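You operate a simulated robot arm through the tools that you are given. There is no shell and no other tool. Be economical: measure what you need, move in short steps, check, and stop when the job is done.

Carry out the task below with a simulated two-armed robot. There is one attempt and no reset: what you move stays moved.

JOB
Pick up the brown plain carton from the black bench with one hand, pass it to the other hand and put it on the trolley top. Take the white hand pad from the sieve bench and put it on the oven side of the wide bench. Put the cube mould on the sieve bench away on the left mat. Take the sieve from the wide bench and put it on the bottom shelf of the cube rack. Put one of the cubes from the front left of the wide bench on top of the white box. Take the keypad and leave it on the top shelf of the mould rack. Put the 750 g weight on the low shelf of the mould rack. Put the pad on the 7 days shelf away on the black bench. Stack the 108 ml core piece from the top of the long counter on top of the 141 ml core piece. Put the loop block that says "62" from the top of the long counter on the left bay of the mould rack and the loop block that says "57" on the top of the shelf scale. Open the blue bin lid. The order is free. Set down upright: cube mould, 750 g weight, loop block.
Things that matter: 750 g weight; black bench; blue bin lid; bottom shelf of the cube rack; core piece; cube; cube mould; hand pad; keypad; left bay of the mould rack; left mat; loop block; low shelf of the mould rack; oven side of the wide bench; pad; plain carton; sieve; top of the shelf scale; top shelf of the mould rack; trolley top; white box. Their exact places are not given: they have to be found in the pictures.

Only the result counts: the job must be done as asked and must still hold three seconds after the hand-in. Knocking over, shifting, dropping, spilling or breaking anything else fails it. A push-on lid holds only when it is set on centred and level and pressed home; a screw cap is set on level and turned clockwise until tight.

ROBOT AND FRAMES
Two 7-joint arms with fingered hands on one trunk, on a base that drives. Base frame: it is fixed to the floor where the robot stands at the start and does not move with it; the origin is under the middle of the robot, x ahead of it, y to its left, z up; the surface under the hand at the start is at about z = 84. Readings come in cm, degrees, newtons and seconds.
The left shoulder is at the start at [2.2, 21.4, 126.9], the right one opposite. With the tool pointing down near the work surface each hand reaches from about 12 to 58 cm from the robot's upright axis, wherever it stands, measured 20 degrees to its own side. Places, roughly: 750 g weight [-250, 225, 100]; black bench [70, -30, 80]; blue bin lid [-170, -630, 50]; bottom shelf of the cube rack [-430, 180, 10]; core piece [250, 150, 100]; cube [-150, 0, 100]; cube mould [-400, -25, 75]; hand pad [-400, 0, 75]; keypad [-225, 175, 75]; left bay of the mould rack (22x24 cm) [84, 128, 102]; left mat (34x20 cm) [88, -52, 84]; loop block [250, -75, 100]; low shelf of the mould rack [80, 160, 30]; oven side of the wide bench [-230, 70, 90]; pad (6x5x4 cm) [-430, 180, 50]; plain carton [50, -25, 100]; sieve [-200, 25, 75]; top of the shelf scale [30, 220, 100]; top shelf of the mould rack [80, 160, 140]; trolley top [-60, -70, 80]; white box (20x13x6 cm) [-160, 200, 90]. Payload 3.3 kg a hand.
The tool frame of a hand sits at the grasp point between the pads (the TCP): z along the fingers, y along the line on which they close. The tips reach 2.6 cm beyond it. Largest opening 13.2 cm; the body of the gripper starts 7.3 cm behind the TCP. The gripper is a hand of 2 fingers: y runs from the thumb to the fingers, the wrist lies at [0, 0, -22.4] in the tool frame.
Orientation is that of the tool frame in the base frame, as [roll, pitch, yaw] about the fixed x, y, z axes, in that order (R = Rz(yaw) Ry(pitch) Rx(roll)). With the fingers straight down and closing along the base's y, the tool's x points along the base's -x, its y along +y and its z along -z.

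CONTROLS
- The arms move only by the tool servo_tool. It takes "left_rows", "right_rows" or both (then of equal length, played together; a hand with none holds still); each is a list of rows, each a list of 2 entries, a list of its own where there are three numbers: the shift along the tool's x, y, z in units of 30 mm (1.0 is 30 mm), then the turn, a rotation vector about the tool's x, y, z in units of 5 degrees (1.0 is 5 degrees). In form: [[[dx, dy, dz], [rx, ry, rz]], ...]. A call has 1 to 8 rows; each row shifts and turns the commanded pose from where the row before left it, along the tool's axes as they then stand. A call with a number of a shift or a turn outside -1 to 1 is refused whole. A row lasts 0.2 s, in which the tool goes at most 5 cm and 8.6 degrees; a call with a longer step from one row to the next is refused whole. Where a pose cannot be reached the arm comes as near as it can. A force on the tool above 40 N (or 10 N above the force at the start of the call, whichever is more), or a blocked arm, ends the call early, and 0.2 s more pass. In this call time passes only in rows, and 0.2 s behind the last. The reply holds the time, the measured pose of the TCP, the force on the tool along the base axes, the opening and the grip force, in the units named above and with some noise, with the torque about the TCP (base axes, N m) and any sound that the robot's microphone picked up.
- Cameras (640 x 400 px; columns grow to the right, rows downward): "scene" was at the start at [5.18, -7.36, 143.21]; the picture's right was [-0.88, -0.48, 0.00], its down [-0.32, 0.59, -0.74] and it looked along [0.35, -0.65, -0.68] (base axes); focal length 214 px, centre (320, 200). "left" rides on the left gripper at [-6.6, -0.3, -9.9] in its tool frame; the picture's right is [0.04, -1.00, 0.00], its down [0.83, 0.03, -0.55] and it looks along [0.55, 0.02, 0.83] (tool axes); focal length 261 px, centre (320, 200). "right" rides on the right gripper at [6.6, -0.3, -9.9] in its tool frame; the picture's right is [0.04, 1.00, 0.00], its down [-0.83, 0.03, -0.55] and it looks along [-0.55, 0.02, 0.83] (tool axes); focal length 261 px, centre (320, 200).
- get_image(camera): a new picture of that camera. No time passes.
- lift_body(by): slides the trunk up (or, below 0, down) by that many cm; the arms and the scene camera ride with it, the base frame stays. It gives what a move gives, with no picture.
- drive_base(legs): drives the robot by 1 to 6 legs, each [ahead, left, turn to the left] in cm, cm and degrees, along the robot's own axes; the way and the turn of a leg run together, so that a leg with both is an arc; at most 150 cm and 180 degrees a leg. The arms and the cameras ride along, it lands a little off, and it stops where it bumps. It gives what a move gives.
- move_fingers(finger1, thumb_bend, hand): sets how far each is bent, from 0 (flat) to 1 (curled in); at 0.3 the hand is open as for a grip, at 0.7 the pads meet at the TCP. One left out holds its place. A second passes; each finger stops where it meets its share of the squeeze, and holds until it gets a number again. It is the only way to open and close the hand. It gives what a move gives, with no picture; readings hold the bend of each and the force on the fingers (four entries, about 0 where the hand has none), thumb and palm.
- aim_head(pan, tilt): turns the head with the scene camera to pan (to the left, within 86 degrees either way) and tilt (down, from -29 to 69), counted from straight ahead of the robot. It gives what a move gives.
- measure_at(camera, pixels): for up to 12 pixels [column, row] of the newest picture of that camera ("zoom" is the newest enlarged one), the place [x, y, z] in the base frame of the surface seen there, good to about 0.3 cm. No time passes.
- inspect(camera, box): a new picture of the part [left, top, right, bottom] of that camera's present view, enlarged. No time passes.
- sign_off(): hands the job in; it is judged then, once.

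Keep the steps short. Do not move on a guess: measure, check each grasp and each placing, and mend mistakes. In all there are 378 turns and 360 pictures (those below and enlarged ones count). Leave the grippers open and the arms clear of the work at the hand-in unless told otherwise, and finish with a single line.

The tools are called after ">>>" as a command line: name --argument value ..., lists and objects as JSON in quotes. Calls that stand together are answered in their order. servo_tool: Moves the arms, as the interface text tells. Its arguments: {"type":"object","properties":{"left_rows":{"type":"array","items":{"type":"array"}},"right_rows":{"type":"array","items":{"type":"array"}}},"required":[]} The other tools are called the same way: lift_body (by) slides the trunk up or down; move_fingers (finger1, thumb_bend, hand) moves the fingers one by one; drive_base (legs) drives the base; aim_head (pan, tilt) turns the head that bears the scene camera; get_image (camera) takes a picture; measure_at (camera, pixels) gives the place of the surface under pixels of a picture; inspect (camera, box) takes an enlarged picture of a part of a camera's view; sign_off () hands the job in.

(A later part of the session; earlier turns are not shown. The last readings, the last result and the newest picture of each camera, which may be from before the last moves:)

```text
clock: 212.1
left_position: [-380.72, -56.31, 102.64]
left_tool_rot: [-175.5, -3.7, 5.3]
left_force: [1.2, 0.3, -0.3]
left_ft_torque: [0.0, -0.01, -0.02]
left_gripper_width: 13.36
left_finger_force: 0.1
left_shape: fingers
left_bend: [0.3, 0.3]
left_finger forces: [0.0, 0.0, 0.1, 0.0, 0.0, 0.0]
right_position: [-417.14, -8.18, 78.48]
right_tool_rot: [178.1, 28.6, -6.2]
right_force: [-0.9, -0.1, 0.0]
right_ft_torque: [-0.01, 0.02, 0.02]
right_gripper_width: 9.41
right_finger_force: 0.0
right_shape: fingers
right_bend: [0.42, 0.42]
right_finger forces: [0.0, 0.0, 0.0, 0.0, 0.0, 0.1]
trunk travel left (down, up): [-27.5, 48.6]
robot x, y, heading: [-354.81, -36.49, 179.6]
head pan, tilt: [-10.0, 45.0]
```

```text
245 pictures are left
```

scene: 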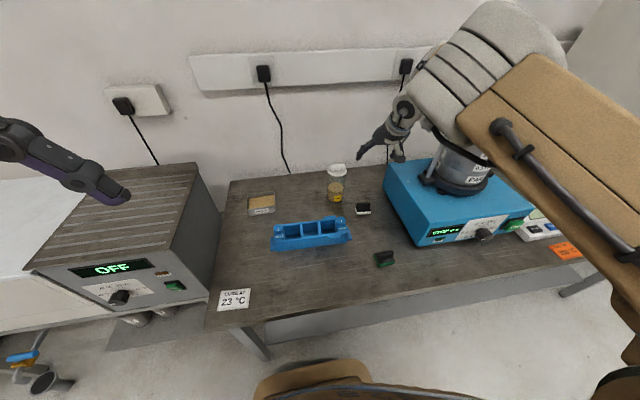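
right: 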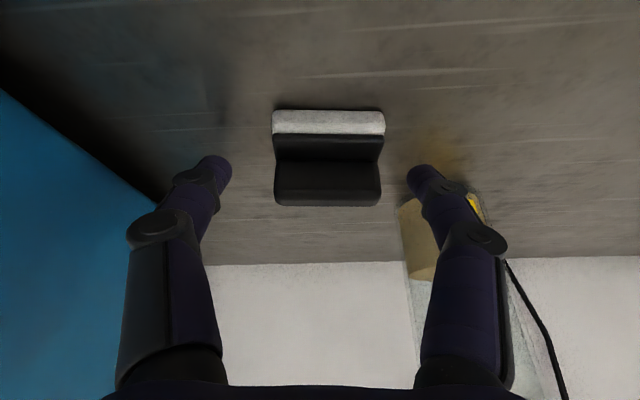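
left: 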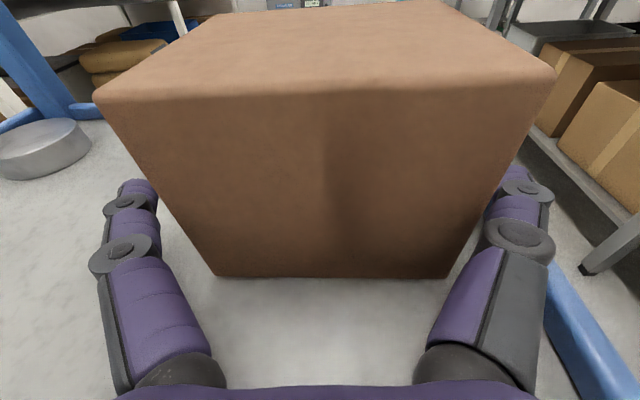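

>>> servo_tool --left_rows '[[[0, 0, -0.8], [0, 0, 0]], [[0, 0, -0.8], [0, 0, 0]], [[0, 0, -0.8], [0, 0, 0]], [[0, 0, 0], [0, 0, 0]]]'

>>> lift_body --by -2.2

>>> get_image --camera "right"

>>> get_image --camera "left"

```text
clock: 213.1
left_position: [-381.29, -54.42, 103.41]
left_tool_rot: [-175.6, -3.6, 5.2]
left_force: [-0.1, 0.2, 0.7]
left_ft_torque: [-0.01, 0.0, 0.03]
left_gripper_width: 13.37
left_finger_force: 0.1
left_shape: fingers
left_bend: [0.3, 0.3]
left_finger forces: [0.0, 0.0, 0.0, 0.0, 0.0, 0.0]
left hand out of reach, approached as far as the arm can: row 1, 2, 3
right_position: [-417.41, -8.41, 79.01]
right_tool_rot: [177.7, 29.1, -6.4]
right_force: [-0.6, -0.9, -0.2]
right_ft_torque: [0.02, 0.02, -0.02]
right_gripper_width: 9.4
right_finger_force: 0.0
right_shape: fingers
right_bend: [0.42, 0.42]
right_finger forces: [0.0, 0.0, 0.0, 0.0, 0.0, 0.0]
trunk travel left (down, up): [-27.5, 48.6]
robot x, y, heading: [-354.72, -36.7, 180.0]
head pan, tilt: [-10.0, 45.0]
```

```text
clock: 213.7
left_position: [-381.44, -54.48, 101.01]
left_tool_rot: [-175.4, -4.5, 5.3]
left_force: [0.0, 0.2, 0.3]
left_ft_torque: [-0.02, -0.02, 0.0]
left_gripper_width: 13.36
left_finger_force: 0.0
left_shape: fingers
left_bend: [0.3, 0.3]
left_finger forces: [0.0, 0.0, 0.0, 0.0, 0.2, 0.1]
right_position: [-417.3, -8.0, 77.04]
right_tool_rot: [178.1, 29.4, -6.6]
right_force: [-2.6, -3.6, 28.5]
right_ft_torque: [1.64, 0.17, 0.16]
right_gripper_width: 9.48
right_finger_force: 14.3
right_shape: fingers
right_bend: [0.42, 0.41]
right_finger forces: [0.0, 0.0, 0.1, 0.0, 29.2, 0.0]
trunk travel left (down, up): [-25.3, 50.8]
robot x, y, heading: [-354.76, -36.61, 180.2]
head pan, tilt: [-10.0, 45.0]
```

```text
244 pictures are left
```

right: 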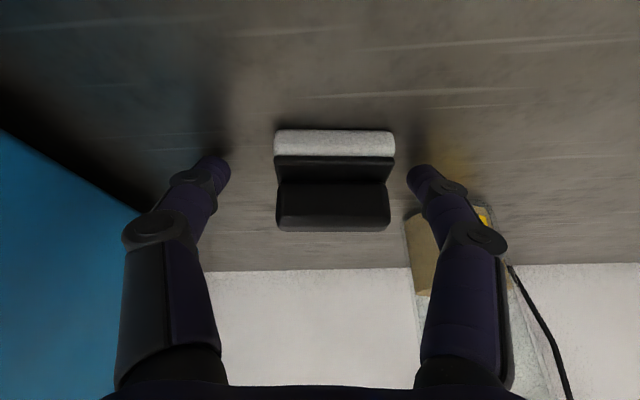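

```text
243 pictures are left
```

left: 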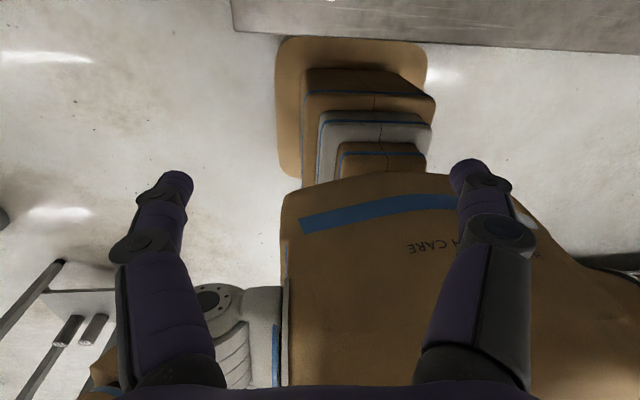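

Thumb touches the bench. Raise 0.5 and close on the pad.

>>> lift_body --by 0.6

>>> move_fingers --hand "right" --finger1 0.75 --thumb_bend 0.75

>>> lift_body --by 10

>>> get_image --camera "right"

```text
clock: 214.3
left_position: [-381.7, -54.38, 101.48]
left_tool_rot: [-175.6, -4.6, 5.3]
left_force: [0.2, -0.4, 0.6]
left_ft_torque: [-0.01, -0.02, -0.01]
left_gripper_width: 13.37
left_finger_force: 0.1
left_shape: fingers
left_bend: [0.3, 0.3]
left_finger forces: [0.1, 0.0, 0.0, 0.0, 0.1, 0.1]
right_position: [-417.44, -8.27, 77.56]
right_tool_rot: [177.3, 29.2, -7.1]
right_force: [0.2, -0.1, 0.2]
right_ft_torque: [0.0, -0.05, -0.01]
right_gripper_width: 9.42
right_finger_force: 0.0
right_shape: fingers
right_bend: [0.42, 0.42]
right_finger forces: [0.0, 0.1, 0.0, 0.1, 0.0, 0.0]
trunk travel left (down, up): [-25.9, 50.2]
robot x, y, heading: [-355.2, -36.65, 179.9]
head pan, tilt: [-10.0, 45.0]
```

```text
clock: 215.5
left_position: [-381.82, -54.32, 101.52]
left_tool_rot: [-175.5, -4.5, 5.3]
left_force: [-0.1, -0.9, -0.1]
left_ft_torque: [0.0, 0.03, 0.0]
left_gripper_width: 13.37
left_finger_force: 0.1
left_shape: fingers
left_bend: [0.3, 0.3]
left_finger forces: [0.0, 0.0, 0.0, 0.0, 0.1, 0.1]
right_position: [-417.52, -7.81, 77.72]
right_tool_rot: [177.0, 29.3, -7.4]
right_force: [0.0, 0.6, -0.1]
right_ft_torque: [0.01, 0.04, 0.03]
right_gripper_width: 5.04
right_finger_force: 16.6
right_shape: fingers
right_bend: [0.51, 0.66]
right_finger forces: [16.5, 0.1, 0.0, 0.0, 15.6, 0.1]
trunk travel left (down, up): [-25.9, 50.2]
robot x, y, heading: [-355.1, -36.38, 179.9]
head pan, tilt: [-10.0, 45.0]
stopped (right hand): the arm was blocked; the commanded pose is now the measured one
```

```text
clock: 216.8
left_position: [-381.63, -54.39, 111.58]
left_tool_rot: [-175.5, -4.7, 5.4]
left_force: [-0.2, -0.7, -0.2]
left_ft_torque: [-0.02, -0.03, -0.04]
left_gripper_width: 13.39
left_finger_force: 0.1
left_shape: fingers
left_bend: [0.3, 0.3]
left_finger forces: [0.0, 0.1, 0.0, 0.0, 0.0, 0.1]
right_position: [-417.44, -8.23, 87.74]
right_tool_rot: [177.5, 29.3, -6.9]
right_force: [-0.5, -0.2, 0.0]
right_ft_torque: [0.01, -0.02, 0.01]
right_gripper_width: 4.98
right_finger_force: 15.9
right_shape: fingers
right_bend: [0.51, 0.66]
right_finger forces: [16.5, 0.1, 0.1, 0.0, 15.5, 0.1]
trunk travel left (down, up): [-35.9, 40.2]
robot x, y, heading: [-354.82, -36.52, 179.7]
head pan, tilt: [-10.0, 45.0]
```

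```text
242 pictures are left
```

right: 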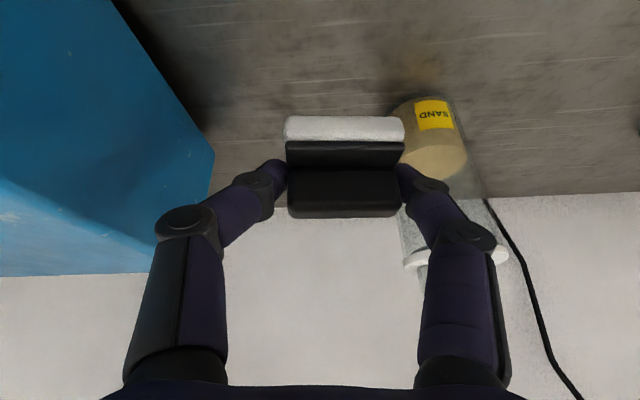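

Pad is held. Raise, back off, turn round towards the wide bench's oven side.

>>> lift_body --by 30

>>> servo_tool --right_rows '[[[0.7, 0, -0.4], [0, 1, 0]], [[0.7, 0, -0.3], [0, 1, 0]], [[0.8, 0, -0.2], [0, 1, 0]], [[0.8, 0, -0.1], [0, 1, 0]], [[0.8, 0, 0], [0, 1, 0]], [[0.8, 0, 0], [0, 0.8, 0]]]'

>>> drive_base --legs '[[-32, 0, 0], [0, 0, 180], [0, 115, 0]]'

>>> get_image --camera "right"

>>> get_image --camera "scene"

```text
clock: 219.8
left_position: [-381.72, -54.41, 141.4]
left_tool_rot: [-175.5, -4.5, 5.3]
left_force: [0.4, 0.6, -0.3]
left_ft_torque: [0.02, -0.05, 0.02]
left_gripper_width: 13.37
left_finger_force: 0.0
left_shape: fingers
left_bend: [0.3, 0.3]
left_finger forces: [0.1, 0.0, 0.0, 0.1, 0.1, 0.0]
right_position: [-417.42, -8.03, 117.88]
right_tool_rot: [177.3, 29.4, -6.9]
right_force: [-0.2, -0.3, 0.1]
right_ft_torque: [0.0, 0.02, 0.01]
right_gripper_width: 5.0
right_finger_force: 16.4
right_shape: fingers
right_bend: [0.51, 0.66]
right_finger forces: [16.6, 0.0, 0.1, 0.1, 15.4, 0.0]
trunk travel left (down, up): [-65.9, 10.2]
robot x, y, heading: [-355.19, -36.48, 180.0]
head pan, tilt: [-10.0, 45.0]
```

```text
clock: 221.2
left_position: [-381.62, -54.45, 141.59]
left_tool_rot: [-175.5, -4.5, 5.2]
left_force: [0.1, 0.9, -0.6]
left_ft_torque: [0.02, -0.02, 0.0]
left_gripper_width: 13.4
left_finger_force: 0.1
left_shape: fingers
left_bend: [0.3, 0.3]
left_finger forces: [0.1, 0.0, 0.1, 0.1, 0.1, 0.0]
right_position: [-403.15, -9.61, 116.86]
right_tool_rot: [177.7, 0.4, -5.7]
right_force: [0.2, 0.9, -0.5]
right_ft_torque: [-0.02, 0.01, -0.03]
right_gripper_width: 5.0
right_finger_force: 15.5
right_shape: fingers
right_bend: [0.51, 0.66]
right_finger forces: [16.6, 0.0, 0.0, 0.0, 15.3, 0.0]
trunk travel left (down, up): [-65.9, 10.2]
robot x, y, heading: [-354.87, -36.73, 180.2]
head pan, tilt: [-10.0, 45.0]
```

```text
clock: 236.2
left_position: [-295.34, 95.61, 141.44]
left_tool_rot: [-175.6, -4.5, -175.6]
left_force: [0.0, -0.1, 0.2]
left_ft_torque: [-0.03, -0.02, 0.02]
left_gripper_width: 13.38
left_finger_force: 0.2
left_shape: fingers
left_bend: [0.3, 0.3]
left_finger forces: [0.0, 0.0, 0.1, 0.1, 0.1, 0.0]
right_position: [-274.52, 50.37, 116.72]
right_tool_rot: [177.8, 0.3, 173.2]
right_force: [0.5, -0.2, -0.4]
right_ft_torque: [-0.02, -0.03, -0.03]
right_gripper_width: 4.95
right_finger_force: 15.8
right_shape: fingers
right_bend: [0.51, 0.66]
right_finger forces: [16.3, 0.1, 0.0, 0.0, 15.1, 0.0]
trunk travel left (down, up): [-65.9, 10.2]
robot x, y, heading: [-322.34, 78.38, -1.2]
head pan, tilt: [-10.0, 45.0]
```

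```text
241 pictures are left
```

right: 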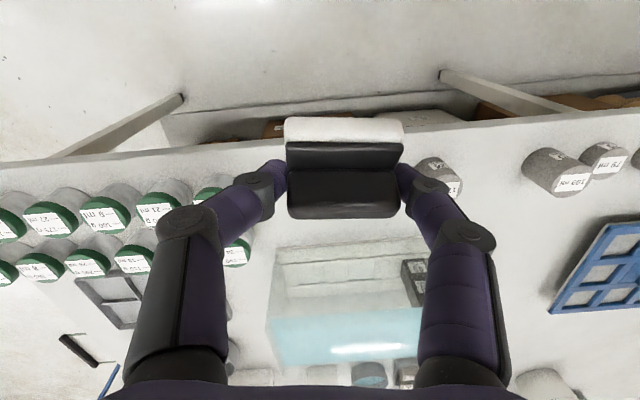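

```text
240 pictures are left
```

scene: 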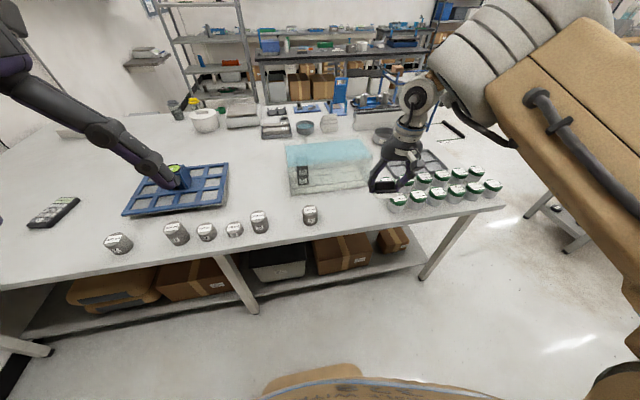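

>>> measure_at --camera "scene" --pixels '[[310, 213], [285, 212], [345, 205], [345, 222], [258, 222], [300, 185], [365, 185], [395, 203], [300, 235], [270, 195], [240, 210], [380, 215]]'

```text
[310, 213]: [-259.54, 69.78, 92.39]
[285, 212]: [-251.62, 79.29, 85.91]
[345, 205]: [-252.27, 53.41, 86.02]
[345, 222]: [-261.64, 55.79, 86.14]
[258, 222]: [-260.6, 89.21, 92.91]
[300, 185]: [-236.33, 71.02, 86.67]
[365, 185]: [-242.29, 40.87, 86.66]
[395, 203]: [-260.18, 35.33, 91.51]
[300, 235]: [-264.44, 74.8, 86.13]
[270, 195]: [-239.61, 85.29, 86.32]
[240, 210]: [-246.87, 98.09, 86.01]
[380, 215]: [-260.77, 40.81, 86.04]
```

Free spot at ≈(−251,79) on the oven-side strip (z 86). Drive there, re-tilt the hand by 29° so the pad is flat.

>>> drive_base --legs '[[16, 29, 1.2]]'

>>> servo_tool --right_rows '[[[0, 0, 0], [0, -1, 0]], [[0, 0, 0], [0, -1, 0]], [[0, 0, 0], [0, -1, 0]], [[0, 0, 0], [0, -1, 0]], [[0, 0, 0], [0, -1, 0]], [[0, 0, 0], [0, -0.8, 0]], [[0, 0, 0], [0, 0, 0]]]'

>>> get_image --camera "scene"

```text
clock: 238.3
left_position: [-279.53, 125.1, 141.59]
left_tool_rot: [-175.5, -4.5, -174.5]
left_force: [0.1, 0.0, 0.4]
left_ft_torque: [0.02, 0.03, 0.02]
left_gripper_width: 13.39
left_finger_force: 0.1
left_shape: fingers
left_bend: [0.3, 0.3]
left_finger forces: [0.1, 0.0, 0.0, 0.0, 0.0, 0.1]
right_position: [-257.76, 80.33, 116.8]
right_tool_rot: [177.8, 0.4, 174.6]
right_force: [0.3, 0.8, 0.0]
right_ft_torque: [0.02, 0.0, -0.06]
right_gripper_width: 4.98
right_finger_force: 15.5
right_shape: fingers
right_bend: [0.51, 0.66]
right_finger forces: [16.4, 0.1, 0.0, 0.1, 15.1, 0.0]
trunk travel left (down, up): [-65.9, 10.2]
robot x, y, heading: [-306.09, 106.91, 0.4]
head pan, tilt: [-10.0, 45.0]
```

```text
clock: 239.9
left_position: [-279.49, 125.05, 141.53]
left_tool_rot: [-175.4, -4.5, -174.6]
left_force: [-0.7, 0.2, 0.3]
left_ft_torque: [-0.01, -0.01, -0.02]
left_gripper_width: 13.38
left_finger_force: 0.1
left_shape: fingers
left_bend: [0.3, 0.3]
left_finger forces: [0.1, 0.1, 0.1, 0.0, 0.1, 0.1]
right_position: [-256.97, 75.86, 116.38]
right_tool_rot: [174.1, 28.5, 168.5]
right_force: [-0.6, -0.4, 0.0]
right_ft_torque: [-0.04, 0.02, 0.0]
right_gripper_width: 4.96
right_finger_force: 15.6
right_shape: fingers
right_bend: [0.5, 0.66]
right_finger forces: [16.3, 0.0, 0.0, 0.0, 15.0, 0.0]
right hand out of reach, approached as far as the arm can: row 4, 5, 6
trunk travel left (down, up): [-65.9, 10.2]
robot x, y, heading: [-306.23, 107.59, 0.2]
head pan, tilt: [-10.0, 45.0]
```

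```text
239 pictures are left
```

scene: 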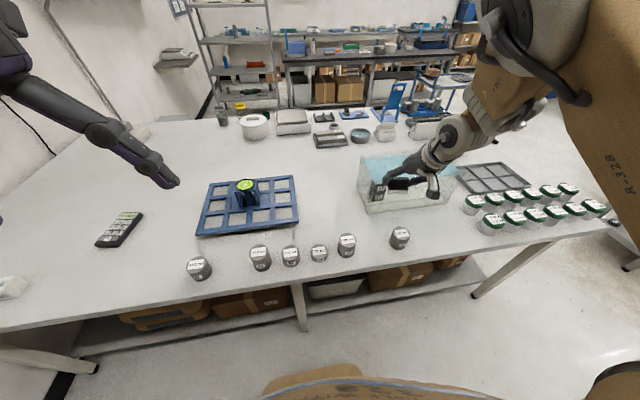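

>>> drive_base --legs '[[6, 4.5, 0]]'

>>> lift_body --by -20

>>> get_image --camera "right"

>>> get_image --camera "scene"

```text
clock: 241.0
left_position: [-273.33, 129.6, 141.43]
left_tool_rot: [-175.5, -4.7, -174.4]
left_force: [0.7, 0.8, -0.3]
left_ft_torque: [-0.02, 0.0, -0.01]
left_gripper_width: 13.39
left_finger_force: 0.0
left_shape: fingers
left_bend: [0.3, 0.3]
left_finger forces: [0.0, 0.0, 0.0, 0.0, 0.0, 0.1]
right_position: [-250.66, 80.65, 116.63]
right_tool_rot: [174.0, 28.8, 168.5]
right_force: [-0.3, 0.4, 0.3]
right_ft_torque: [-0.05, 0.03, 0.01]
right_gripper_width: 4.97
right_finger_force: 15.6
right_shape: fingers
right_bend: [0.5, 0.66]
right_finger forces: [16.4, 0.0, 0.0, 0.1, 15.0, 0.0]
trunk travel left (down, up): [-65.9, 10.2]
robot x, y, heading: [-300.48, 111.71, 0.2]
head pan, tilt: [-10.0, 45.0]
```

```text
clock: 243.2
left_position: [-273.51, 129.59, 121.62]
left_tool_rot: [-175.6, -4.6, -174.4]
left_force: [-0.5, 0.1, -0.8]
left_ft_torque: [0.01, 0.01, -0.04]
left_gripper_width: 13.39
left_finger_force: 0.0
left_shape: fingers
left_bend: [0.3, 0.3]
left_finger forces: [0.0, 0.0, 0.0, 0.0, 0.1, 0.0]
right_position: [-251.4, 78.76, 95.99]
right_tool_rot: [171.5, 27.7, 164.1]
right_force: [-0.7, -0.6, 0.1]
right_ft_torque: [-0.03, 0.01, -0.02]
right_gripper_width: 4.94
right_finger_force: 15.8
right_shape: fingers
right_bend: [0.5, 0.66]
right_finger forces: [16.3, 0.0, 0.0, 0.1, 15.3, 0.0]
trunk travel left (down, up): [-45.9, 30.2]
robot x, y, heading: [-299.97, 111.45, 0.4]
head pan, tilt: [-10.0, 45.0]
```

```text
238 pictures are left
```

right: 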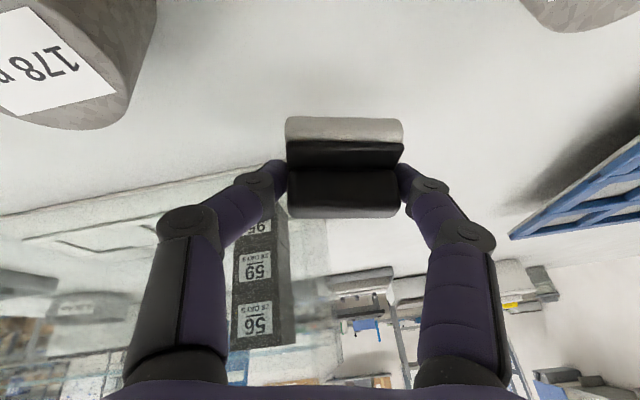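

```text
237 pictures are left
```

scene: 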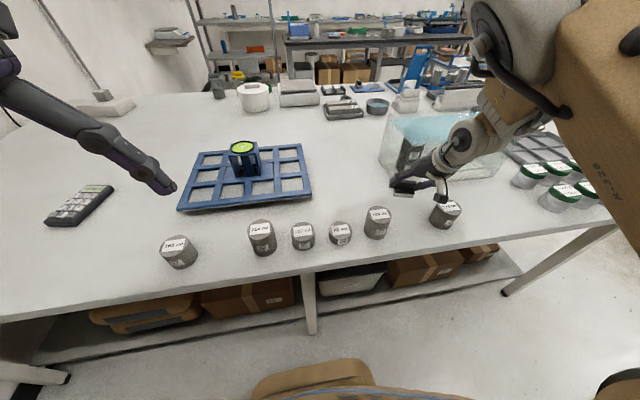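

>>> servo_tool --right_rows '[[[0, 0, 0], [0.7, 0, 0]], [[0, 0, 0], [0.7, 0, 0]], [[0, 0, 0], [0, 0, 0]]]'

>>> lift_body --by -3.5

>>> get_image --camera "right"

>>> inspect --camera "scene" --box '[340, 120, 500, 220]'

```text
clock: 243.9
left_position: [-273.56, 129.61, 121.44]
left_tool_rot: [-175.6, -4.6, -174.3]
left_force: [0.3, -0.4, 0.4]
left_ft_torque: [0.0, 0.01, -0.01]
left_gripper_width: 13.38
left_finger_force: 0.0
left_shape: fingers
left_bend: [0.3, 0.3]
left_finger forces: [0.0, 0.0, 0.1, 0.1, 0.1, 0.0]
right_position: [-250.71, 77.48, 96.39]
right_tool_rot: [177.8, 28.0, 163.7]
right_force: [0.6, 0.6, -0.3]
right_ft_torque: [-0.03, -0.01, 0.0]
right_gripper_width: 4.94
right_finger_force: 16.0
right_shape: fingers
right_bend: [0.5, 0.66]
right_finger forces: [16.4, 0.0, 0.0, 0.0, 15.4, 0.1]
right hand out of reach, approached as far as the arm can: row 2
trunk travel left (down, up): [-45.9, 30.2]
robot x, y, heading: [-299.67, 111.33, 0.1]
head pan, tilt: [-10.0, 45.0]
```

```text
clock: 244.7
left_position: [-273.49, 129.58, 118.12]
left_tool_rot: [-175.6, -4.5, -174.5]
left_force: [-0.6, 0.8, -0.1]
left_ft_torque: [-0.01, 0.0, 0.0]
left_gripper_width: 13.42
left_finger_force: 0.1
left_shape: fingers
left_bend: [0.3, 0.3]
left_finger forces: [0.1, 0.1, 0.1, 0.1, 0.0, 0.0]
right_position: [-250.74, 77.46, 92.84]
right_tool_rot: [177.9, 27.8, 163.8]
right_force: [-0.2, -0.7, -0.8]
right_ft_torque: [0.04, 0.01, 0.0]
right_gripper_width: 4.95
right_finger_force: 16.0
right_shape: fingers
right_bend: [0.5, 0.66]
right_finger forces: [16.5, 0.0, 0.0, 0.0, 15.4, 0.0]
trunk travel left (down, up): [-42.4, 33.7]
robot x, y, heading: [-300.1, 111.74, 0.1]
head pan, tilt: [-10.0, 45.0]
```

```text
236 pictures are left
```

right: 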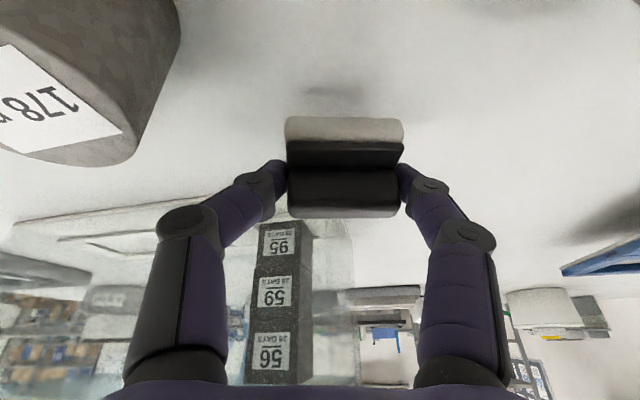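

```text
4.00 times, centred on (420, 170) of scene
```

zoom: 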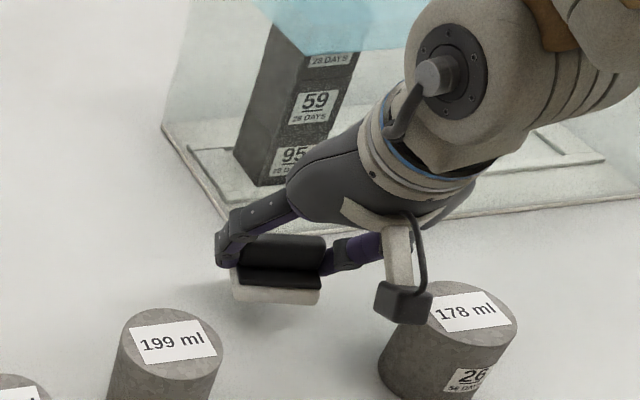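

>>> lift_body --by -2.1

>>> lift_body --by -0.4

>>> inspect --camera "scene" --box '[340, 120, 500, 220]'

```text
clock: 245.4
left_position: [-273.58, 129.65, 115.93]
left_tool_rot: [-175.5, -4.6, -174.4]
left_force: [-0.5, -0.7, -0.5]
left_ft_torque: [0.02, 0.0, -0.01]
left_gripper_width: 13.39
left_finger_force: 0.2
left_shape: fingers
left_bend: [0.3, 0.3]
left_finger forces: [0.0, 0.1, 0.1, 0.0, 0.0, 0.0]
right_position: [-250.79, 77.37, 90.69]
right_tool_rot: [177.8, 28.0, 163.9]
right_force: [0.6, 0.7, -0.4]
right_ft_torque: [0.01, 0.01, -0.01]
right_gripper_width: 4.93
right_finger_force: 15.4
right_shape: fingers
right_bend: [0.5, 0.66]
right_finger forces: [16.4, 0.1, 0.0, 0.0, 15.4, 0.0]
trunk travel left (down, up): [-40.3, 35.8]
robot x, y, heading: [-300.02, 111.66, 0.2]
head pan, tilt: [-10.0, 45.0]
```

```text
clock: 245.9
left_position: [-273.43, 129.64, 115.51]
left_tool_rot: [-175.5, -4.4, -174.6]
left_force: [-0.2, 0.0, -0.8]
left_ft_torque: [-0.02, -0.02, -0.02]
left_gripper_width: 13.38
left_finger_force: 0.1
left_shape: fingers
left_bend: [0.3, 0.3]
left_finger forces: [0.1, 0.1, 0.0, 0.0, 0.0, 0.0]
right_position: [-250.61, 77.57, 90.49]
right_tool_rot: [177.9, 28.1, 163.9]
right_force: [0.3, -0.2, -1.1]
right_ft_torque: [-0.03, -0.04, 0.0]
right_gripper_width: 4.93
right_finger_force: 16.1
right_shape: fingers
right_bend: [0.5, 0.66]
right_finger forces: [16.4, 0.0, 0.1, 0.0, 15.4, 0.0]
trunk travel left (down, up): [-39.9, 36.2]
robot x, y, heading: [-300.15, 111.65, 0.0]
head pan, tilt: [-10.0, 45.0]
```

```text
4.00 times, centred on (420, 170) of scene
```

zoom: 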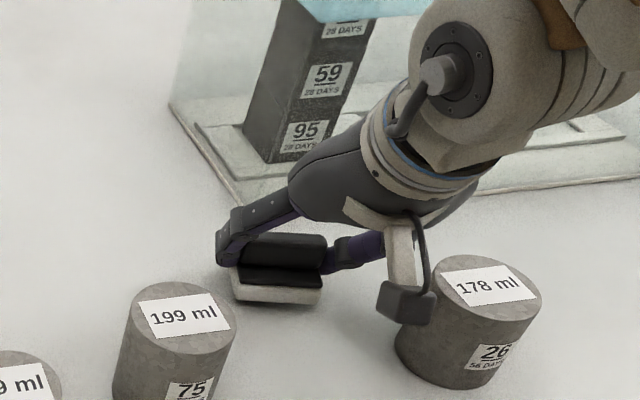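

>>> lift_body --by -0.4

>>> lift_body --by -0.3

>>> lift_body --by -0.3

```text
clock: 246.5
left_position: [-273.62, 129.66, 115.0]
left_tool_rot: [-175.6, -4.5, -174.5]
left_force: [0.3, 0.5, 0.6]
left_ft_torque: [0.06, 0.0, 0.04]
left_gripper_width: 13.4
left_finger_force: 0.0
left_shape: fingers
left_bend: [0.3, 0.3]
left_finger forces: [0.0, 0.0, 0.1, 0.0, 0.0, 0.1]
right_position: [-250.64, 77.65, 90.22]
right_tool_rot: [177.5, 28.3, 163.9]
right_force: [-0.6, 0.3, -1.1]
right_ft_torque: [-0.01, -0.02, -0.02]
right_gripper_width: 4.93
right_finger_force: 15.9
right_shape: fingers
right_bend: [0.5, 0.66]
right_finger forces: [16.4, 0.1, 0.0, 0.0, 15.5, 0.0]
trunk travel left (down, up): [-39.5, 36.6]
robot x, y, heading: [-299.74, 111.42, 0.5]
head pan, tilt: [-10.0, 45.0]
```

```text
clock: 247.0
left_position: [-273.58, 129.56, 114.89]
left_tool_rot: [-175.5, -4.5, -174.4]
left_force: [0.0, 0.5, 0.1]
left_ft_torque: [0.0, 0.03, 0.01]
left_gripper_width: 13.37
left_finger_force: 0.1
left_shape: fingers
left_bend: [0.3, 0.3]
left_finger forces: [0.0, 0.0, 0.0, 0.1, 0.0, 0.1]
right_position: [-250.68, 77.67, 89.96]
right_tool_rot: [177.6, 28.4, 164.0]
right_force: [0.1, -1.1, -0.9]
right_ft_torque: [0.02, -0.02, 0.01]
right_gripper_width: 4.95
right_finger_force: 15.5
right_shape: fingers
right_bend: [0.5, 0.66]
right_finger forces: [16.3, 0.0, 0.0, 0.1, 15.4, 0.0]
trunk travel left (down, up): [-39.2, 36.9]
robot x, y, heading: [-300.23, 111.85, -0.0]
head pan, tilt: [-10.0, 45.0]
```

```text
clock: 247.5
left_position: [-273.57, 129.57, 114.6]
left_tool_rot: [-175.5, -4.5, -174.3]
left_force: [0.0, 0.8, -0.6]
left_ft_torque: [-0.03, -0.01, -0.02]
left_gripper_width: 13.37
left_finger_force: 0.1
left_shape: fingers
left_bend: [0.3, 0.3]
left_finger forces: [0.0, 0.1, 0.0, 0.0, 0.0, 0.0]
right_position: [-250.51, 77.74, 89.61]
right_tool_rot: [177.6, 28.2, 164.1]
right_force: [-0.9, 0.0, 2.1]
right_ft_torque: [0.09, -0.04, -0.01]
right_gripper_width: 4.94
right_finger_force: 15.9
right_shape: fingers
right_bend: [0.51, 0.66]
right_finger forces: [16.9, 0.1, 0.0, 0.0, 15.5, 0.0]
trunk travel left (down, up): [-38.9, 37.2]
robot x, y, heading: [-300.2, 111.78, 0.3]
head pan, tilt: [-10.0, 45.0]
```

Contact. Open gently and rise.

>>> lift_body --by -0.2

>>> move_fingers --hand "right" --finger1 0.42 --thumb_bend 0.5

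>>> lift_body --by 25

>>> get_image --camera "scene"

>>> inspect --camera "scene" --box '[320, 120, 480, 220]'

```text
clock: 248.0
left_position: [-273.67, 129.53, 114.39]
left_tool_rot: [-175.5, -4.5, -174.4]
left_force: [-0.5, -0.3, 0.0]
left_ft_torque: [0.0, -0.01, -0.01]
left_gripper_width: 13.36
left_finger_force: 0.0
left_shape: fingers
left_bend: [0.3, 0.3]
left_finger forces: [0.0, 0.0, 0.0, 0.0, 0.1, 0.1]
right_position: [-250.65, 77.7, 89.54]
right_tool_rot: [177.8, 28.5, 164.0]
right_force: [0.4, -1.0, 11.2]
right_ft_torque: [0.33, -0.19, -0.01]
right_gripper_width: 4.95
right_finger_force: 17.3
right_shape: fingers
right_bend: [0.51, 0.66]
right_finger forces: [18.5, 0.0, 0.1, 0.0, 16.2, 0.1]
trunk travel left (down, up): [-38.7, 37.4]
robot x, y, heading: [-300.33, 111.59, 0.5]
head pan, tilt: [-10.0, 45.0]
```

```text
clock: 249.0
left_position: [-273.47, 129.6, 114.32]
left_tool_rot: [-175.5, -4.5, -174.4]
left_force: [-0.5, -0.1, 0.6]
left_ft_torque: [0.0, 0.04, -0.01]
left_gripper_width: 13.39
left_finger_force: 0.1
left_shape: fingers
left_bend: [0.3, 0.3]
left_finger forces: [0.0, 0.0, 0.0, 0.1, 0.1, 0.0]
right_position: [-250.59, 77.7, 89.4]
right_tool_rot: [177.8, 28.3, 164.1]
right_force: [-0.2, -0.8, 0.1]
right_ft_torque: [0.01, 0.0, -0.01]
right_gripper_width: 7.93
right_finger_force: 0.1
right_shape: fingers
right_bend: [0.42, 0.5]
right_finger forces: [0.1, 0.1, 0.0, 0.1, 0.1, 0.1]
trunk travel left (down, up): [-38.7, 37.4]
robot x, y, heading: [-300.46, 111.71, 0.1]
head pan, tilt: [-10.0, 45.0]
```

```text
clock: 251.6
left_position: [-273.53, 129.48, 139.38]
left_tool_rot: [-175.5, -4.4, -174.4]
left_force: [0.2, 0.0, 0.1]
left_ft_torque: [0.01, -0.01, 0.01]
left_gripper_width: 13.36
left_finger_force: 0.0
left_shape: fingers
left_bend: [0.3, 0.3]
left_finger forces: [0.1, 0.1, 0.0, 0.1, 0.0, 0.0]
right_position: [-250.56, 77.38, 114.6]
right_tool_rot: [177.5, 28.4, 163.6]
right_force: [-0.6, -0.2, -0.6]
right_ft_torque: [0.01, 0.01, 0.02]
right_gripper_width: 7.91
right_finger_force: 0.1
right_shape: fingers
right_bend: [0.42, 0.5]
right_finger forces: [0.1, 0.1, 0.0, 0.1, 0.0, 0.0]
trunk travel left (down, up): [-63.7, 12.4]
robot x, y, heading: [-300.34, 111.89, -0.0]
head pan, tilt: [-10.0, 45.0]
```

```text
233 pictures are left
```

scene: 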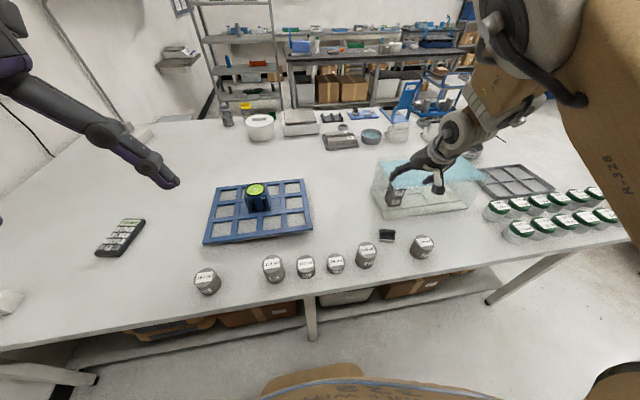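

```text
4.00 times, centred on (400, 170) of scene
```

zoom: 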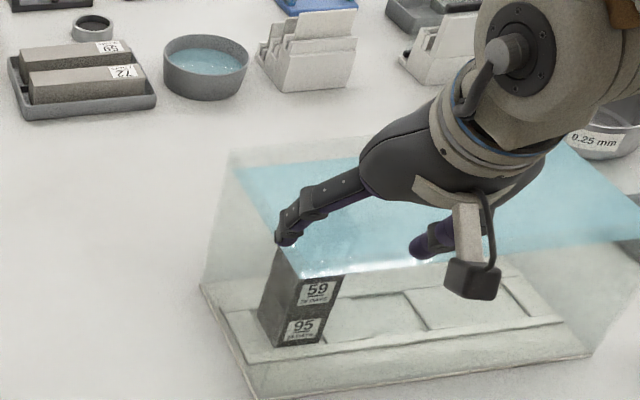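

Pad placed well. Now go for the keypad and weight with the left hand: strafe left.

>>> drive_base --legs '[[0, 40, 0]]'

>>> aim_head --pan 25 --tilt 45

>>> get_image --camera "scene"

>>> get_image --camera "left"

```text
clock: 254.1
left_position: [-273.69, 169.5, 139.34]
left_tool_rot: [-175.5, -4.6, -174.3]
left_force: [0.2, 0.2, -0.4]
left_ft_torque: [0.0, -0.04, 0.0]
left_gripper_width: 13.35
left_finger_force: 0.0
left_shape: fingers
left_bend: [0.3, 0.3]
left_finger forces: [0.0, 0.0, 0.0, 0.0, 0.0, 0.1]
right_position: [-250.73, 117.34, 114.44]
right_tool_rot: [177.8, 28.0, 163.9]
right_force: [0.2, 0.4, -0.8]
right_ft_torque: [-0.01, 0.01, 0.02]
right_gripper_width: 7.93
right_finger_force: 0.1
right_shape: fingers
right_bend: [0.42, 0.5]
right_finger forces: [0.0, 0.0, 0.0, 0.0, 0.0, 0.0]
trunk travel left (down, up): [-63.7, 12.4]
robot x, y, heading: [-300.54, 151.14, 0.4]
head pan, tilt: [-10.0, 45.0]
```

```text
clock: 255.1
left_position: [-273.8, 169.39, 139.26]
left_tool_rot: [-175.5, -4.5, -174.2]
left_force: [0.3, 0.1, 0.6]
left_ft_torque: [0.01, -0.05, 0.03]
left_gripper_width: 13.39
left_finger_force: 0.1
left_shape: fingers
left_bend: [0.3, 0.3]
left_finger forces: [0.0, 0.0, 0.1, 0.1, 0.0, 0.1]
right_position: [-250.78, 117.19, 114.35]
right_tool_rot: [177.5, 28.1, 163.4]
right_force: [0.2, 0.3, -0.3]
right_ft_torque: [0.01, 0.0, 0.01]
right_gripper_width: 7.93
right_finger_force: 0.1
right_shape: fingers
right_bend: [0.42, 0.5]
right_finger forces: [0.1, 0.1, 0.0, 0.0, 0.1, 0.1]
trunk travel left (down, up): [-63.7, 12.4]
robot x, y, heading: [-300.52, 151.42, 0.4]
head pan, tilt: [25.0, 45.0]
```

```text
231 pictures are left
```

scene: 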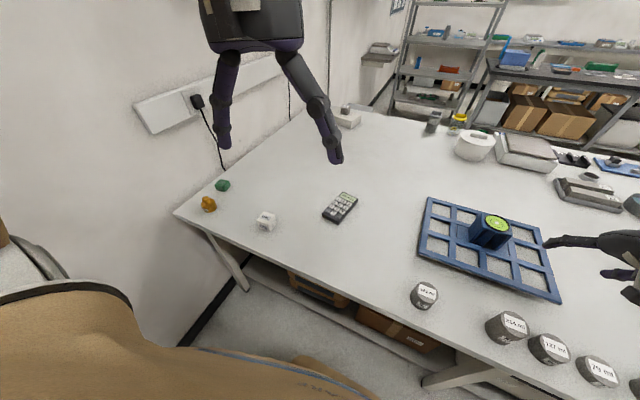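

```text
230 pictures are left
```

left: 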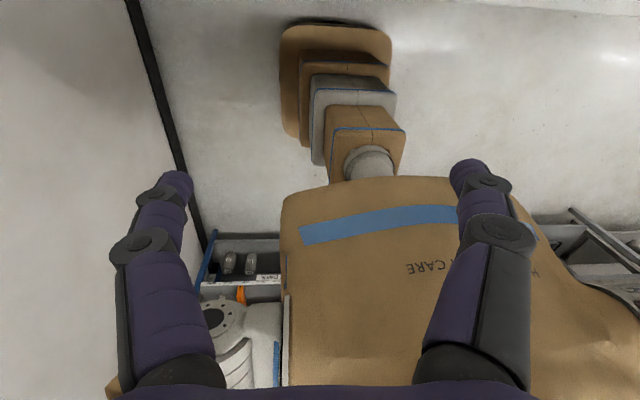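

>>> inspect --camera "scene" --box '[190, 160, 390, 285]'

>>> measure_at --camera "zoom" --pixels '[[485, 105], [535, 125], [430, 172], [475, 195], [482, 150], [60, 140], [55, 150], [85, 150], [105, 85], [60, 165], [245, 195], [48, 130]]'

```text
3.20 times, centred on (290, 222) of scene
```

zoom: 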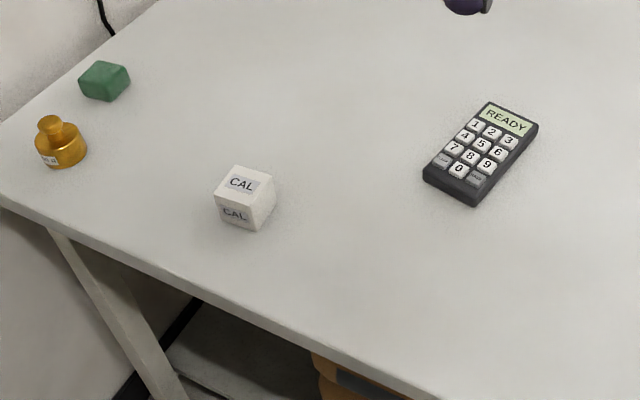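

```text
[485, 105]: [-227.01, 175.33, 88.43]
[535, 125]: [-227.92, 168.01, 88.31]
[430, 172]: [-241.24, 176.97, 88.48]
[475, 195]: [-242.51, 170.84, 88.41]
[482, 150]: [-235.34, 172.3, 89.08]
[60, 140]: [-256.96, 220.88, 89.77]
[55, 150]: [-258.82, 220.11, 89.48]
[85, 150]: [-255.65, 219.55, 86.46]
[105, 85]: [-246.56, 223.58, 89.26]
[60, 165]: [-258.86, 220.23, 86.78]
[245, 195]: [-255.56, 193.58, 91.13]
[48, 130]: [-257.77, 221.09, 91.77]
```

Keypad: centre (−234.8,172.5), 7 cm wide in y, top 88.5. Go 6 cm closer and tilt the left hand 20° forward over it.

>>> drive_base --legs '[[6, 0, 0]]'

>>> servo_tool --left_rows '[[[-0.8, 0, 0], [-0.9, -1, 0]], [[-0.8, 0, 0], [0, -1, 0]], [[-0.8, 0, 0], [0, -1, 0]], [[-0.8, 0, 0], [0, -1, 0]], [[-0.8, 0.2, 0], [0, -1, 0]], [[-0.8, 0.2, 0], [0, 0, 0]], [[-0.8, 0.1, 0.4], [0, 0, 0]], [[-0.8, 0, 0.4], [0, 0, 0]]]'

>>> get_image --camera "left"

>>> get_image --camera "scene"

```text
clock: 256.1
left_position: [-267.57, 169.48, 139.17]
left_tool_rot: [-175.6, -4.6, -174.2]
left_force: [0.8, 0.4, 0.3]
left_ft_torque: [0.02, 0.07, -0.03]
left_gripper_width: 13.4
left_finger_force: 0.1
left_shape: fingers
left_bend: [0.3, 0.3]
left_finger forces: [0.0, 0.1, 0.0, 0.1, 0.0, 0.0]
right_position: [-244.66, 117.25, 114.26]
right_tool_rot: [177.5, 27.9, 163.6]
right_force: [0.1, 0.1, -0.1]
right_ft_torque: [-0.02, 0.0, 0.01]
right_gripper_width: 7.95
right_finger_force: 0.1
right_shape: fingers
right_bend: [0.42, 0.5]
right_finger forces: [0.1, 0.0, 0.1, 0.0, 0.0, 0.1]
trunk travel left (down, up): [-63.7, 12.4]
robot x, y, heading: [-294.51, 151.52, 0.3]
head pan, tilt: [25.0, 45.0]
```

```text
clock: 257.9
left_position: [-248.61, 172.86, 140.74]
left_tool_rot: [179.9, 20.5, -174.0]
left_force: [0.7, 0.6, -0.5]
left_ft_torque: [0.02, 0.04, 0.02]
left_gripper_width: 13.39
left_finger_force: 0.2
left_shape: fingers
left_bend: [0.3, 0.3]
left_finger forces: [0.0, 0.0, 0.1, 0.1, 0.1, 0.0]
right_position: [-244.8, 117.16, 114.29]
right_tool_rot: [177.4, 28.1, 163.5]
right_force: [0.5, -0.4, -0.4]
right_ft_torque: [0.01, -0.02, -0.02]
right_gripper_width: 7.95
right_finger_force: 0.2
right_shape: fingers
right_bend: [0.42, 0.5]
right_finger forces: [0.1, 0.1, 0.1, 0.0, 0.0, 0.0]
trunk travel left (down, up): [-63.7, 12.4]
robot x, y, heading: [-294.57, 151.24, 0.4]
head pan, tilt: [25.0, 45.0]
```

```text
228 pictures are left
```

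left: 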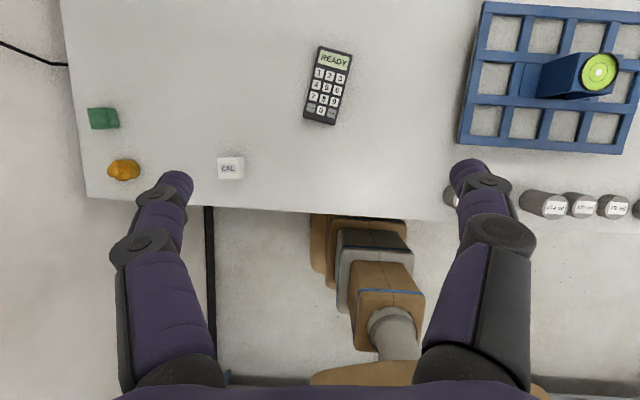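

```text
227 pictures are left
```

scene: 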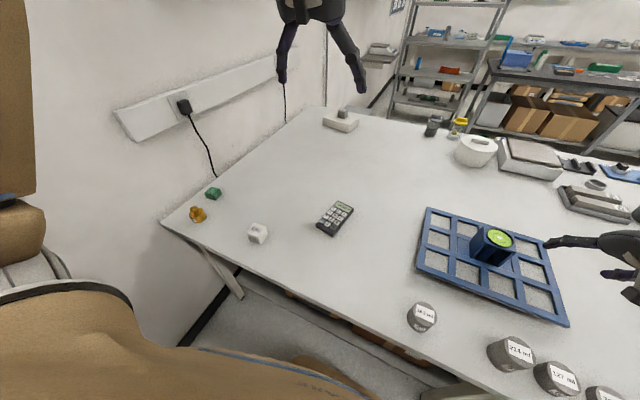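

>>> servo_tool --left_rows '[[[-0.03, -0.03, 0.95], [0, 0, 0]], [[-0.03, -0.03, 0.95], [0, 0, 0]], [[-0.03, -0.03, 0.95], [0, 0, 0]], [[-0.03, -0.03, 0.95], [0, 0, 0]], [[-0.03, -0.03, 0.95], [0, 0, 0]], [[-0.03, -0.03, 0.95], [0, 0, 0]]]' --right_rows '[[[0.8, 0, -0.6], [0, 0.8, 0]], [[0.8, 0, -0.6], [0, 0.8, 0]], [[0.8, 0, -0.6], [0, 0.8, 0]], [[0.8, 0, -0.6], [0, 0.8, 0]], [[0.8, 0, -0.6], [0, 0.8, 0]], [[0.8, 0, -0.6], [0, 0.8, 0]]]'

>>> servo_tool --left_rows '[[[-0.03, -0.03, 0.9], [0, 0, 0]], [[-0.03, -0.03, 0.9], [0, 0, 0]], [[-0.03, -0.03, 0.9], [0, 0, 0]], [[0, 0, 0], [0, 0, 0]]]'

>>> get_image --camera "left"

```text
clock: 259.3
left_position: [-242.19, 173.44, 124.86]
left_tool_rot: [-180.0, 20.5, -174.1]
left_force: [0.3, 0.5, 0.0]
left_ft_torque: [0.01, -0.02, 0.03]
left_gripper_width: 13.34
left_finger_force: 0.0
left_shape: fingers
left_bend: [0.3, 0.3]
left_finger forces: [0.0, 0.0, 0.1, 0.0, 0.0, 0.0]
right_position: [-261.21, 121.78, 120.06]
right_tool_rot: [177.4, 3.8, 164.5]
right_force: [-0.7, 0.2, -0.5]
right_ft_torque: [0.0, 0.0, 0.01]
right_gripper_width: 7.93
right_finger_force: 0.1
right_shape: fingers
right_bend: [0.42, 0.5]
right_finger forces: [0.1, 0.0, 0.0, 0.0, 0.0, 0.0]
trunk travel left (down, up): [-63.7, 12.4]
robot x, y, heading: [-294.47, 151.27, 0.6]
head pan, tilt: [25.0, 45.0]
```

```text
clock: 260.3
left_position: [-238.9, 173.26, 117.43]
left_tool_rot: [179.9, 20.5, -173.9]
left_force: [-0.7, -1.1, 0.4]
left_ft_torque: [0.0, -0.01, -0.02]
left_gripper_width: 13.37
left_finger_force: 0.0
left_shape: fingers
left_bend: [0.3, 0.3]
left_finger forces: [0.0, 0.1, 0.1, 0.0, 0.0, 0.1]
right_position: [-261.17, 121.62, 120.05]
right_tool_rot: [177.3, 4.0, 164.4]
right_force: [0.2, 0.6, 0.6]
right_ft_torque: [0.01, 0.03, 0.03]
right_gripper_width: 7.99
right_finger_force: 0.0
right_shape: fingers
right_bend: [0.42, 0.5]
right_finger forces: [0.0, 0.1, 0.0, 0.0, 0.0, 0.0]
trunk travel left (down, up): [-63.7, 12.4]
robot x, y, heading: [-294.54, 151.86, 0.8]
head pan, tilt: [25.0, 45.0]
```

```text
226 pictures are left
```

left: 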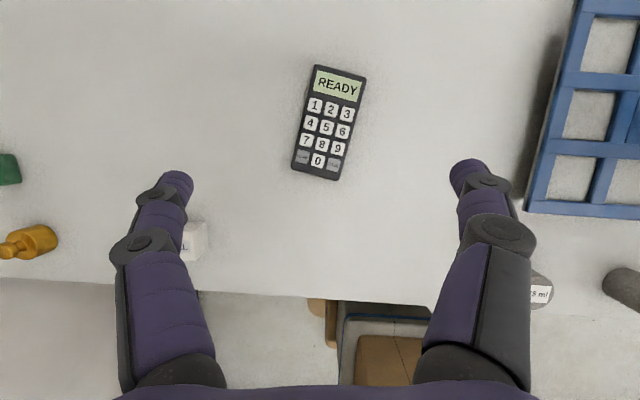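

>>> servo_tool --left_rows '[[[0, 0, 0.7], [0.32, 0, 0.88]], [[0, 0, 0.7], [0.32, 0, 0.88]], [[0, 0, 0.7], [0.32, 0, 0.88]], [[0.2, 0, 0.7], [0, 0, 0]], [[0.2, 0, 0.7], [0, 0, 0]], [[0, 0, 0], [0, 0, 0]]]'

>>> lift_body --by -14

>>> get_image --camera "left"

```text
clock: 261.7
left_position: [-236.44, 173.32, 107.38]
left_tool_rot: [179.9, 20.4, 171.9]
left_force: [-0.2, -0.4, 0.1]
left_ft_torque: [-0.01, 0.0, 0.0]
left_gripper_width: 13.38
left_finger_force: 0.1
left_shape: fingers
left_bend: [0.3, 0.3]
left_finger forces: [0.1, 0.0, 0.0, 0.1, 0.0, 0.1]
right_position: [-261.26, 121.6, 120.05]
right_tool_rot: [177.4, 3.9, 164.3]
right_force: [0.1, 0.5, -0.1]
right_ft_torque: [-0.02, -0.02, 0.0]
right_gripper_width: 7.97
right_finger_force: 0.1
right_shape: fingers
right_bend: [0.42, 0.5]
right_finger forces: [0.0, 0.1, 0.0, 0.1, 0.0, 0.0]
trunk travel left (down, up): [-63.7, 12.4]
robot x, y, heading: [-294.25, 151.1, 0.7]
head pan, tilt: [25.0, 45.0]
```

```text
clock: 263.4
left_position: [-236.53, 173.14, 93.19]
left_tool_rot: [179.8, 20.5, 171.9]
left_force: [0.4, 0.0, -0.3]
left_ft_torque: [-0.01, 0.0, -0.02]
left_gripper_width: 13.35
left_finger_force: 0.2
left_shape: fingers
left_bend: [0.3, 0.3]
left_finger forces: [0.1, 0.0, 0.0, 0.1, 0.0, 0.0]
right_position: [-261.2, 121.59, 106.04]
right_tool_rot: [177.5, 4.0, 164.5]
right_force: [0.2, -0.3, 0.0]
right_ft_torque: [0.02, 0.02, 0.01]
right_gripper_width: 7.94
right_finger_force: 0.0
right_shape: fingers
right_bend: [0.42, 0.5]
right_finger forces: [0.0, 0.1, 0.0, 0.0, 0.0, 0.1]
trunk travel left (down, up): [-49.7, 26.4]
robot x, y, heading: [-294.23, 151.35, 0.4]
head pan, tilt: [25.0, 45.0]
```

```text
225 pictures are left
```

left: 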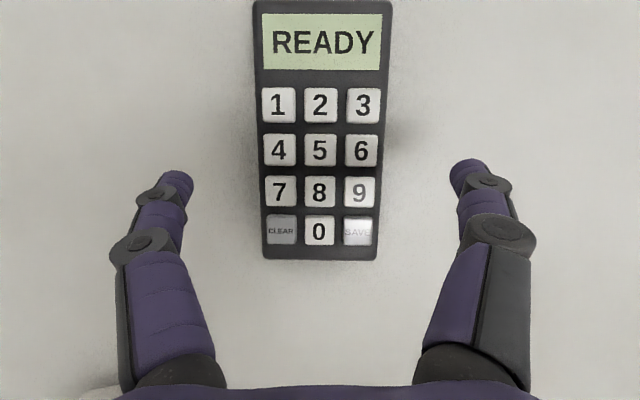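

>>> lift_body --by -4.1

>>> move_fingers --hand "left" --finger1 0.75 --thumb_bend 0.75

>>> get_image --camera "left"

```text
clock: 264.2
left_position: [-236.53, 173.3, 89.0]
left_tool_rot: [179.8, 20.5, 171.8]
left_force: [1.0, 0.2, -0.4]
left_ft_torque: [0.01, -0.02, -0.01]
left_gripper_width: 13.41
left_finger_force: 0.1
left_shape: fingers
left_bend: [0.3, 0.3]
left_finger forces: [0.0, 0.0, 0.1, 0.1, 0.1, 0.0]
right_position: [-261.17, 121.52, 102.05]
right_tool_rot: [177.6, 4.1, 164.6]
right_force: [0.3, 0.3, -0.2]
right_ft_torque: [-0.02, 0.01, 0.01]
right_gripper_width: 7.95
right_finger_force: 0.0
right_shape: fingers
right_bend: [0.42, 0.5]
right_finger forces: [0.0, 0.1, 0.1, 0.0, 0.0, 0.0]
trunk travel left (down, up): [-45.6, 30.5]
robot x, y, heading: [-294.4, 151.08, 0.4]
head pan, tilt: [25.0, 45.0]
```

```text
clock: 265.2
left_position: [-236.48, 173.24, 89.16]
left_tool_rot: [179.8, 20.7, 171.9]
left_force: [3.3, -4.3, 10.7]
left_ft_torque: [0.18, -0.19, -0.15]
left_gripper_width: 7.55
left_finger_force: 19.8
left_shape: fingers
left_bend: [0.47, 0.55]
left_finger forces: [22.1, 0.0, 0.1, 0.1, 17.2, 0.0]
right_position: [-261.11, 121.43, 101.98]
right_tool_rot: [177.6, 4.1, 164.7]
right_force: [-0.2, -0.4, -0.1]
right_ft_torque: [0.01, -0.01, -0.01]
right_gripper_width: 7.98
right_finger_force: 0.0
right_shape: fingers
right_bend: [0.42, 0.5]
right_finger forces: [0.0, 0.0, 0.0, 0.0, 0.0, 0.0]
trunk travel left (down, up): [-45.6, 30.5]
robot x, y, heading: [-294.47, 151.59, 0.5]
head pan, tilt: [25.0, 45.0]
```

```text
224 pictures are left
```

left: 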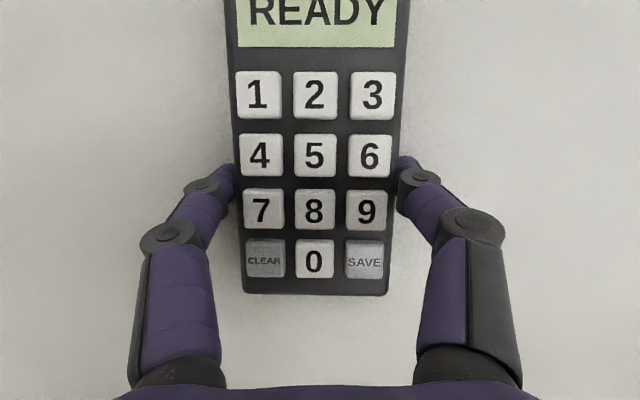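

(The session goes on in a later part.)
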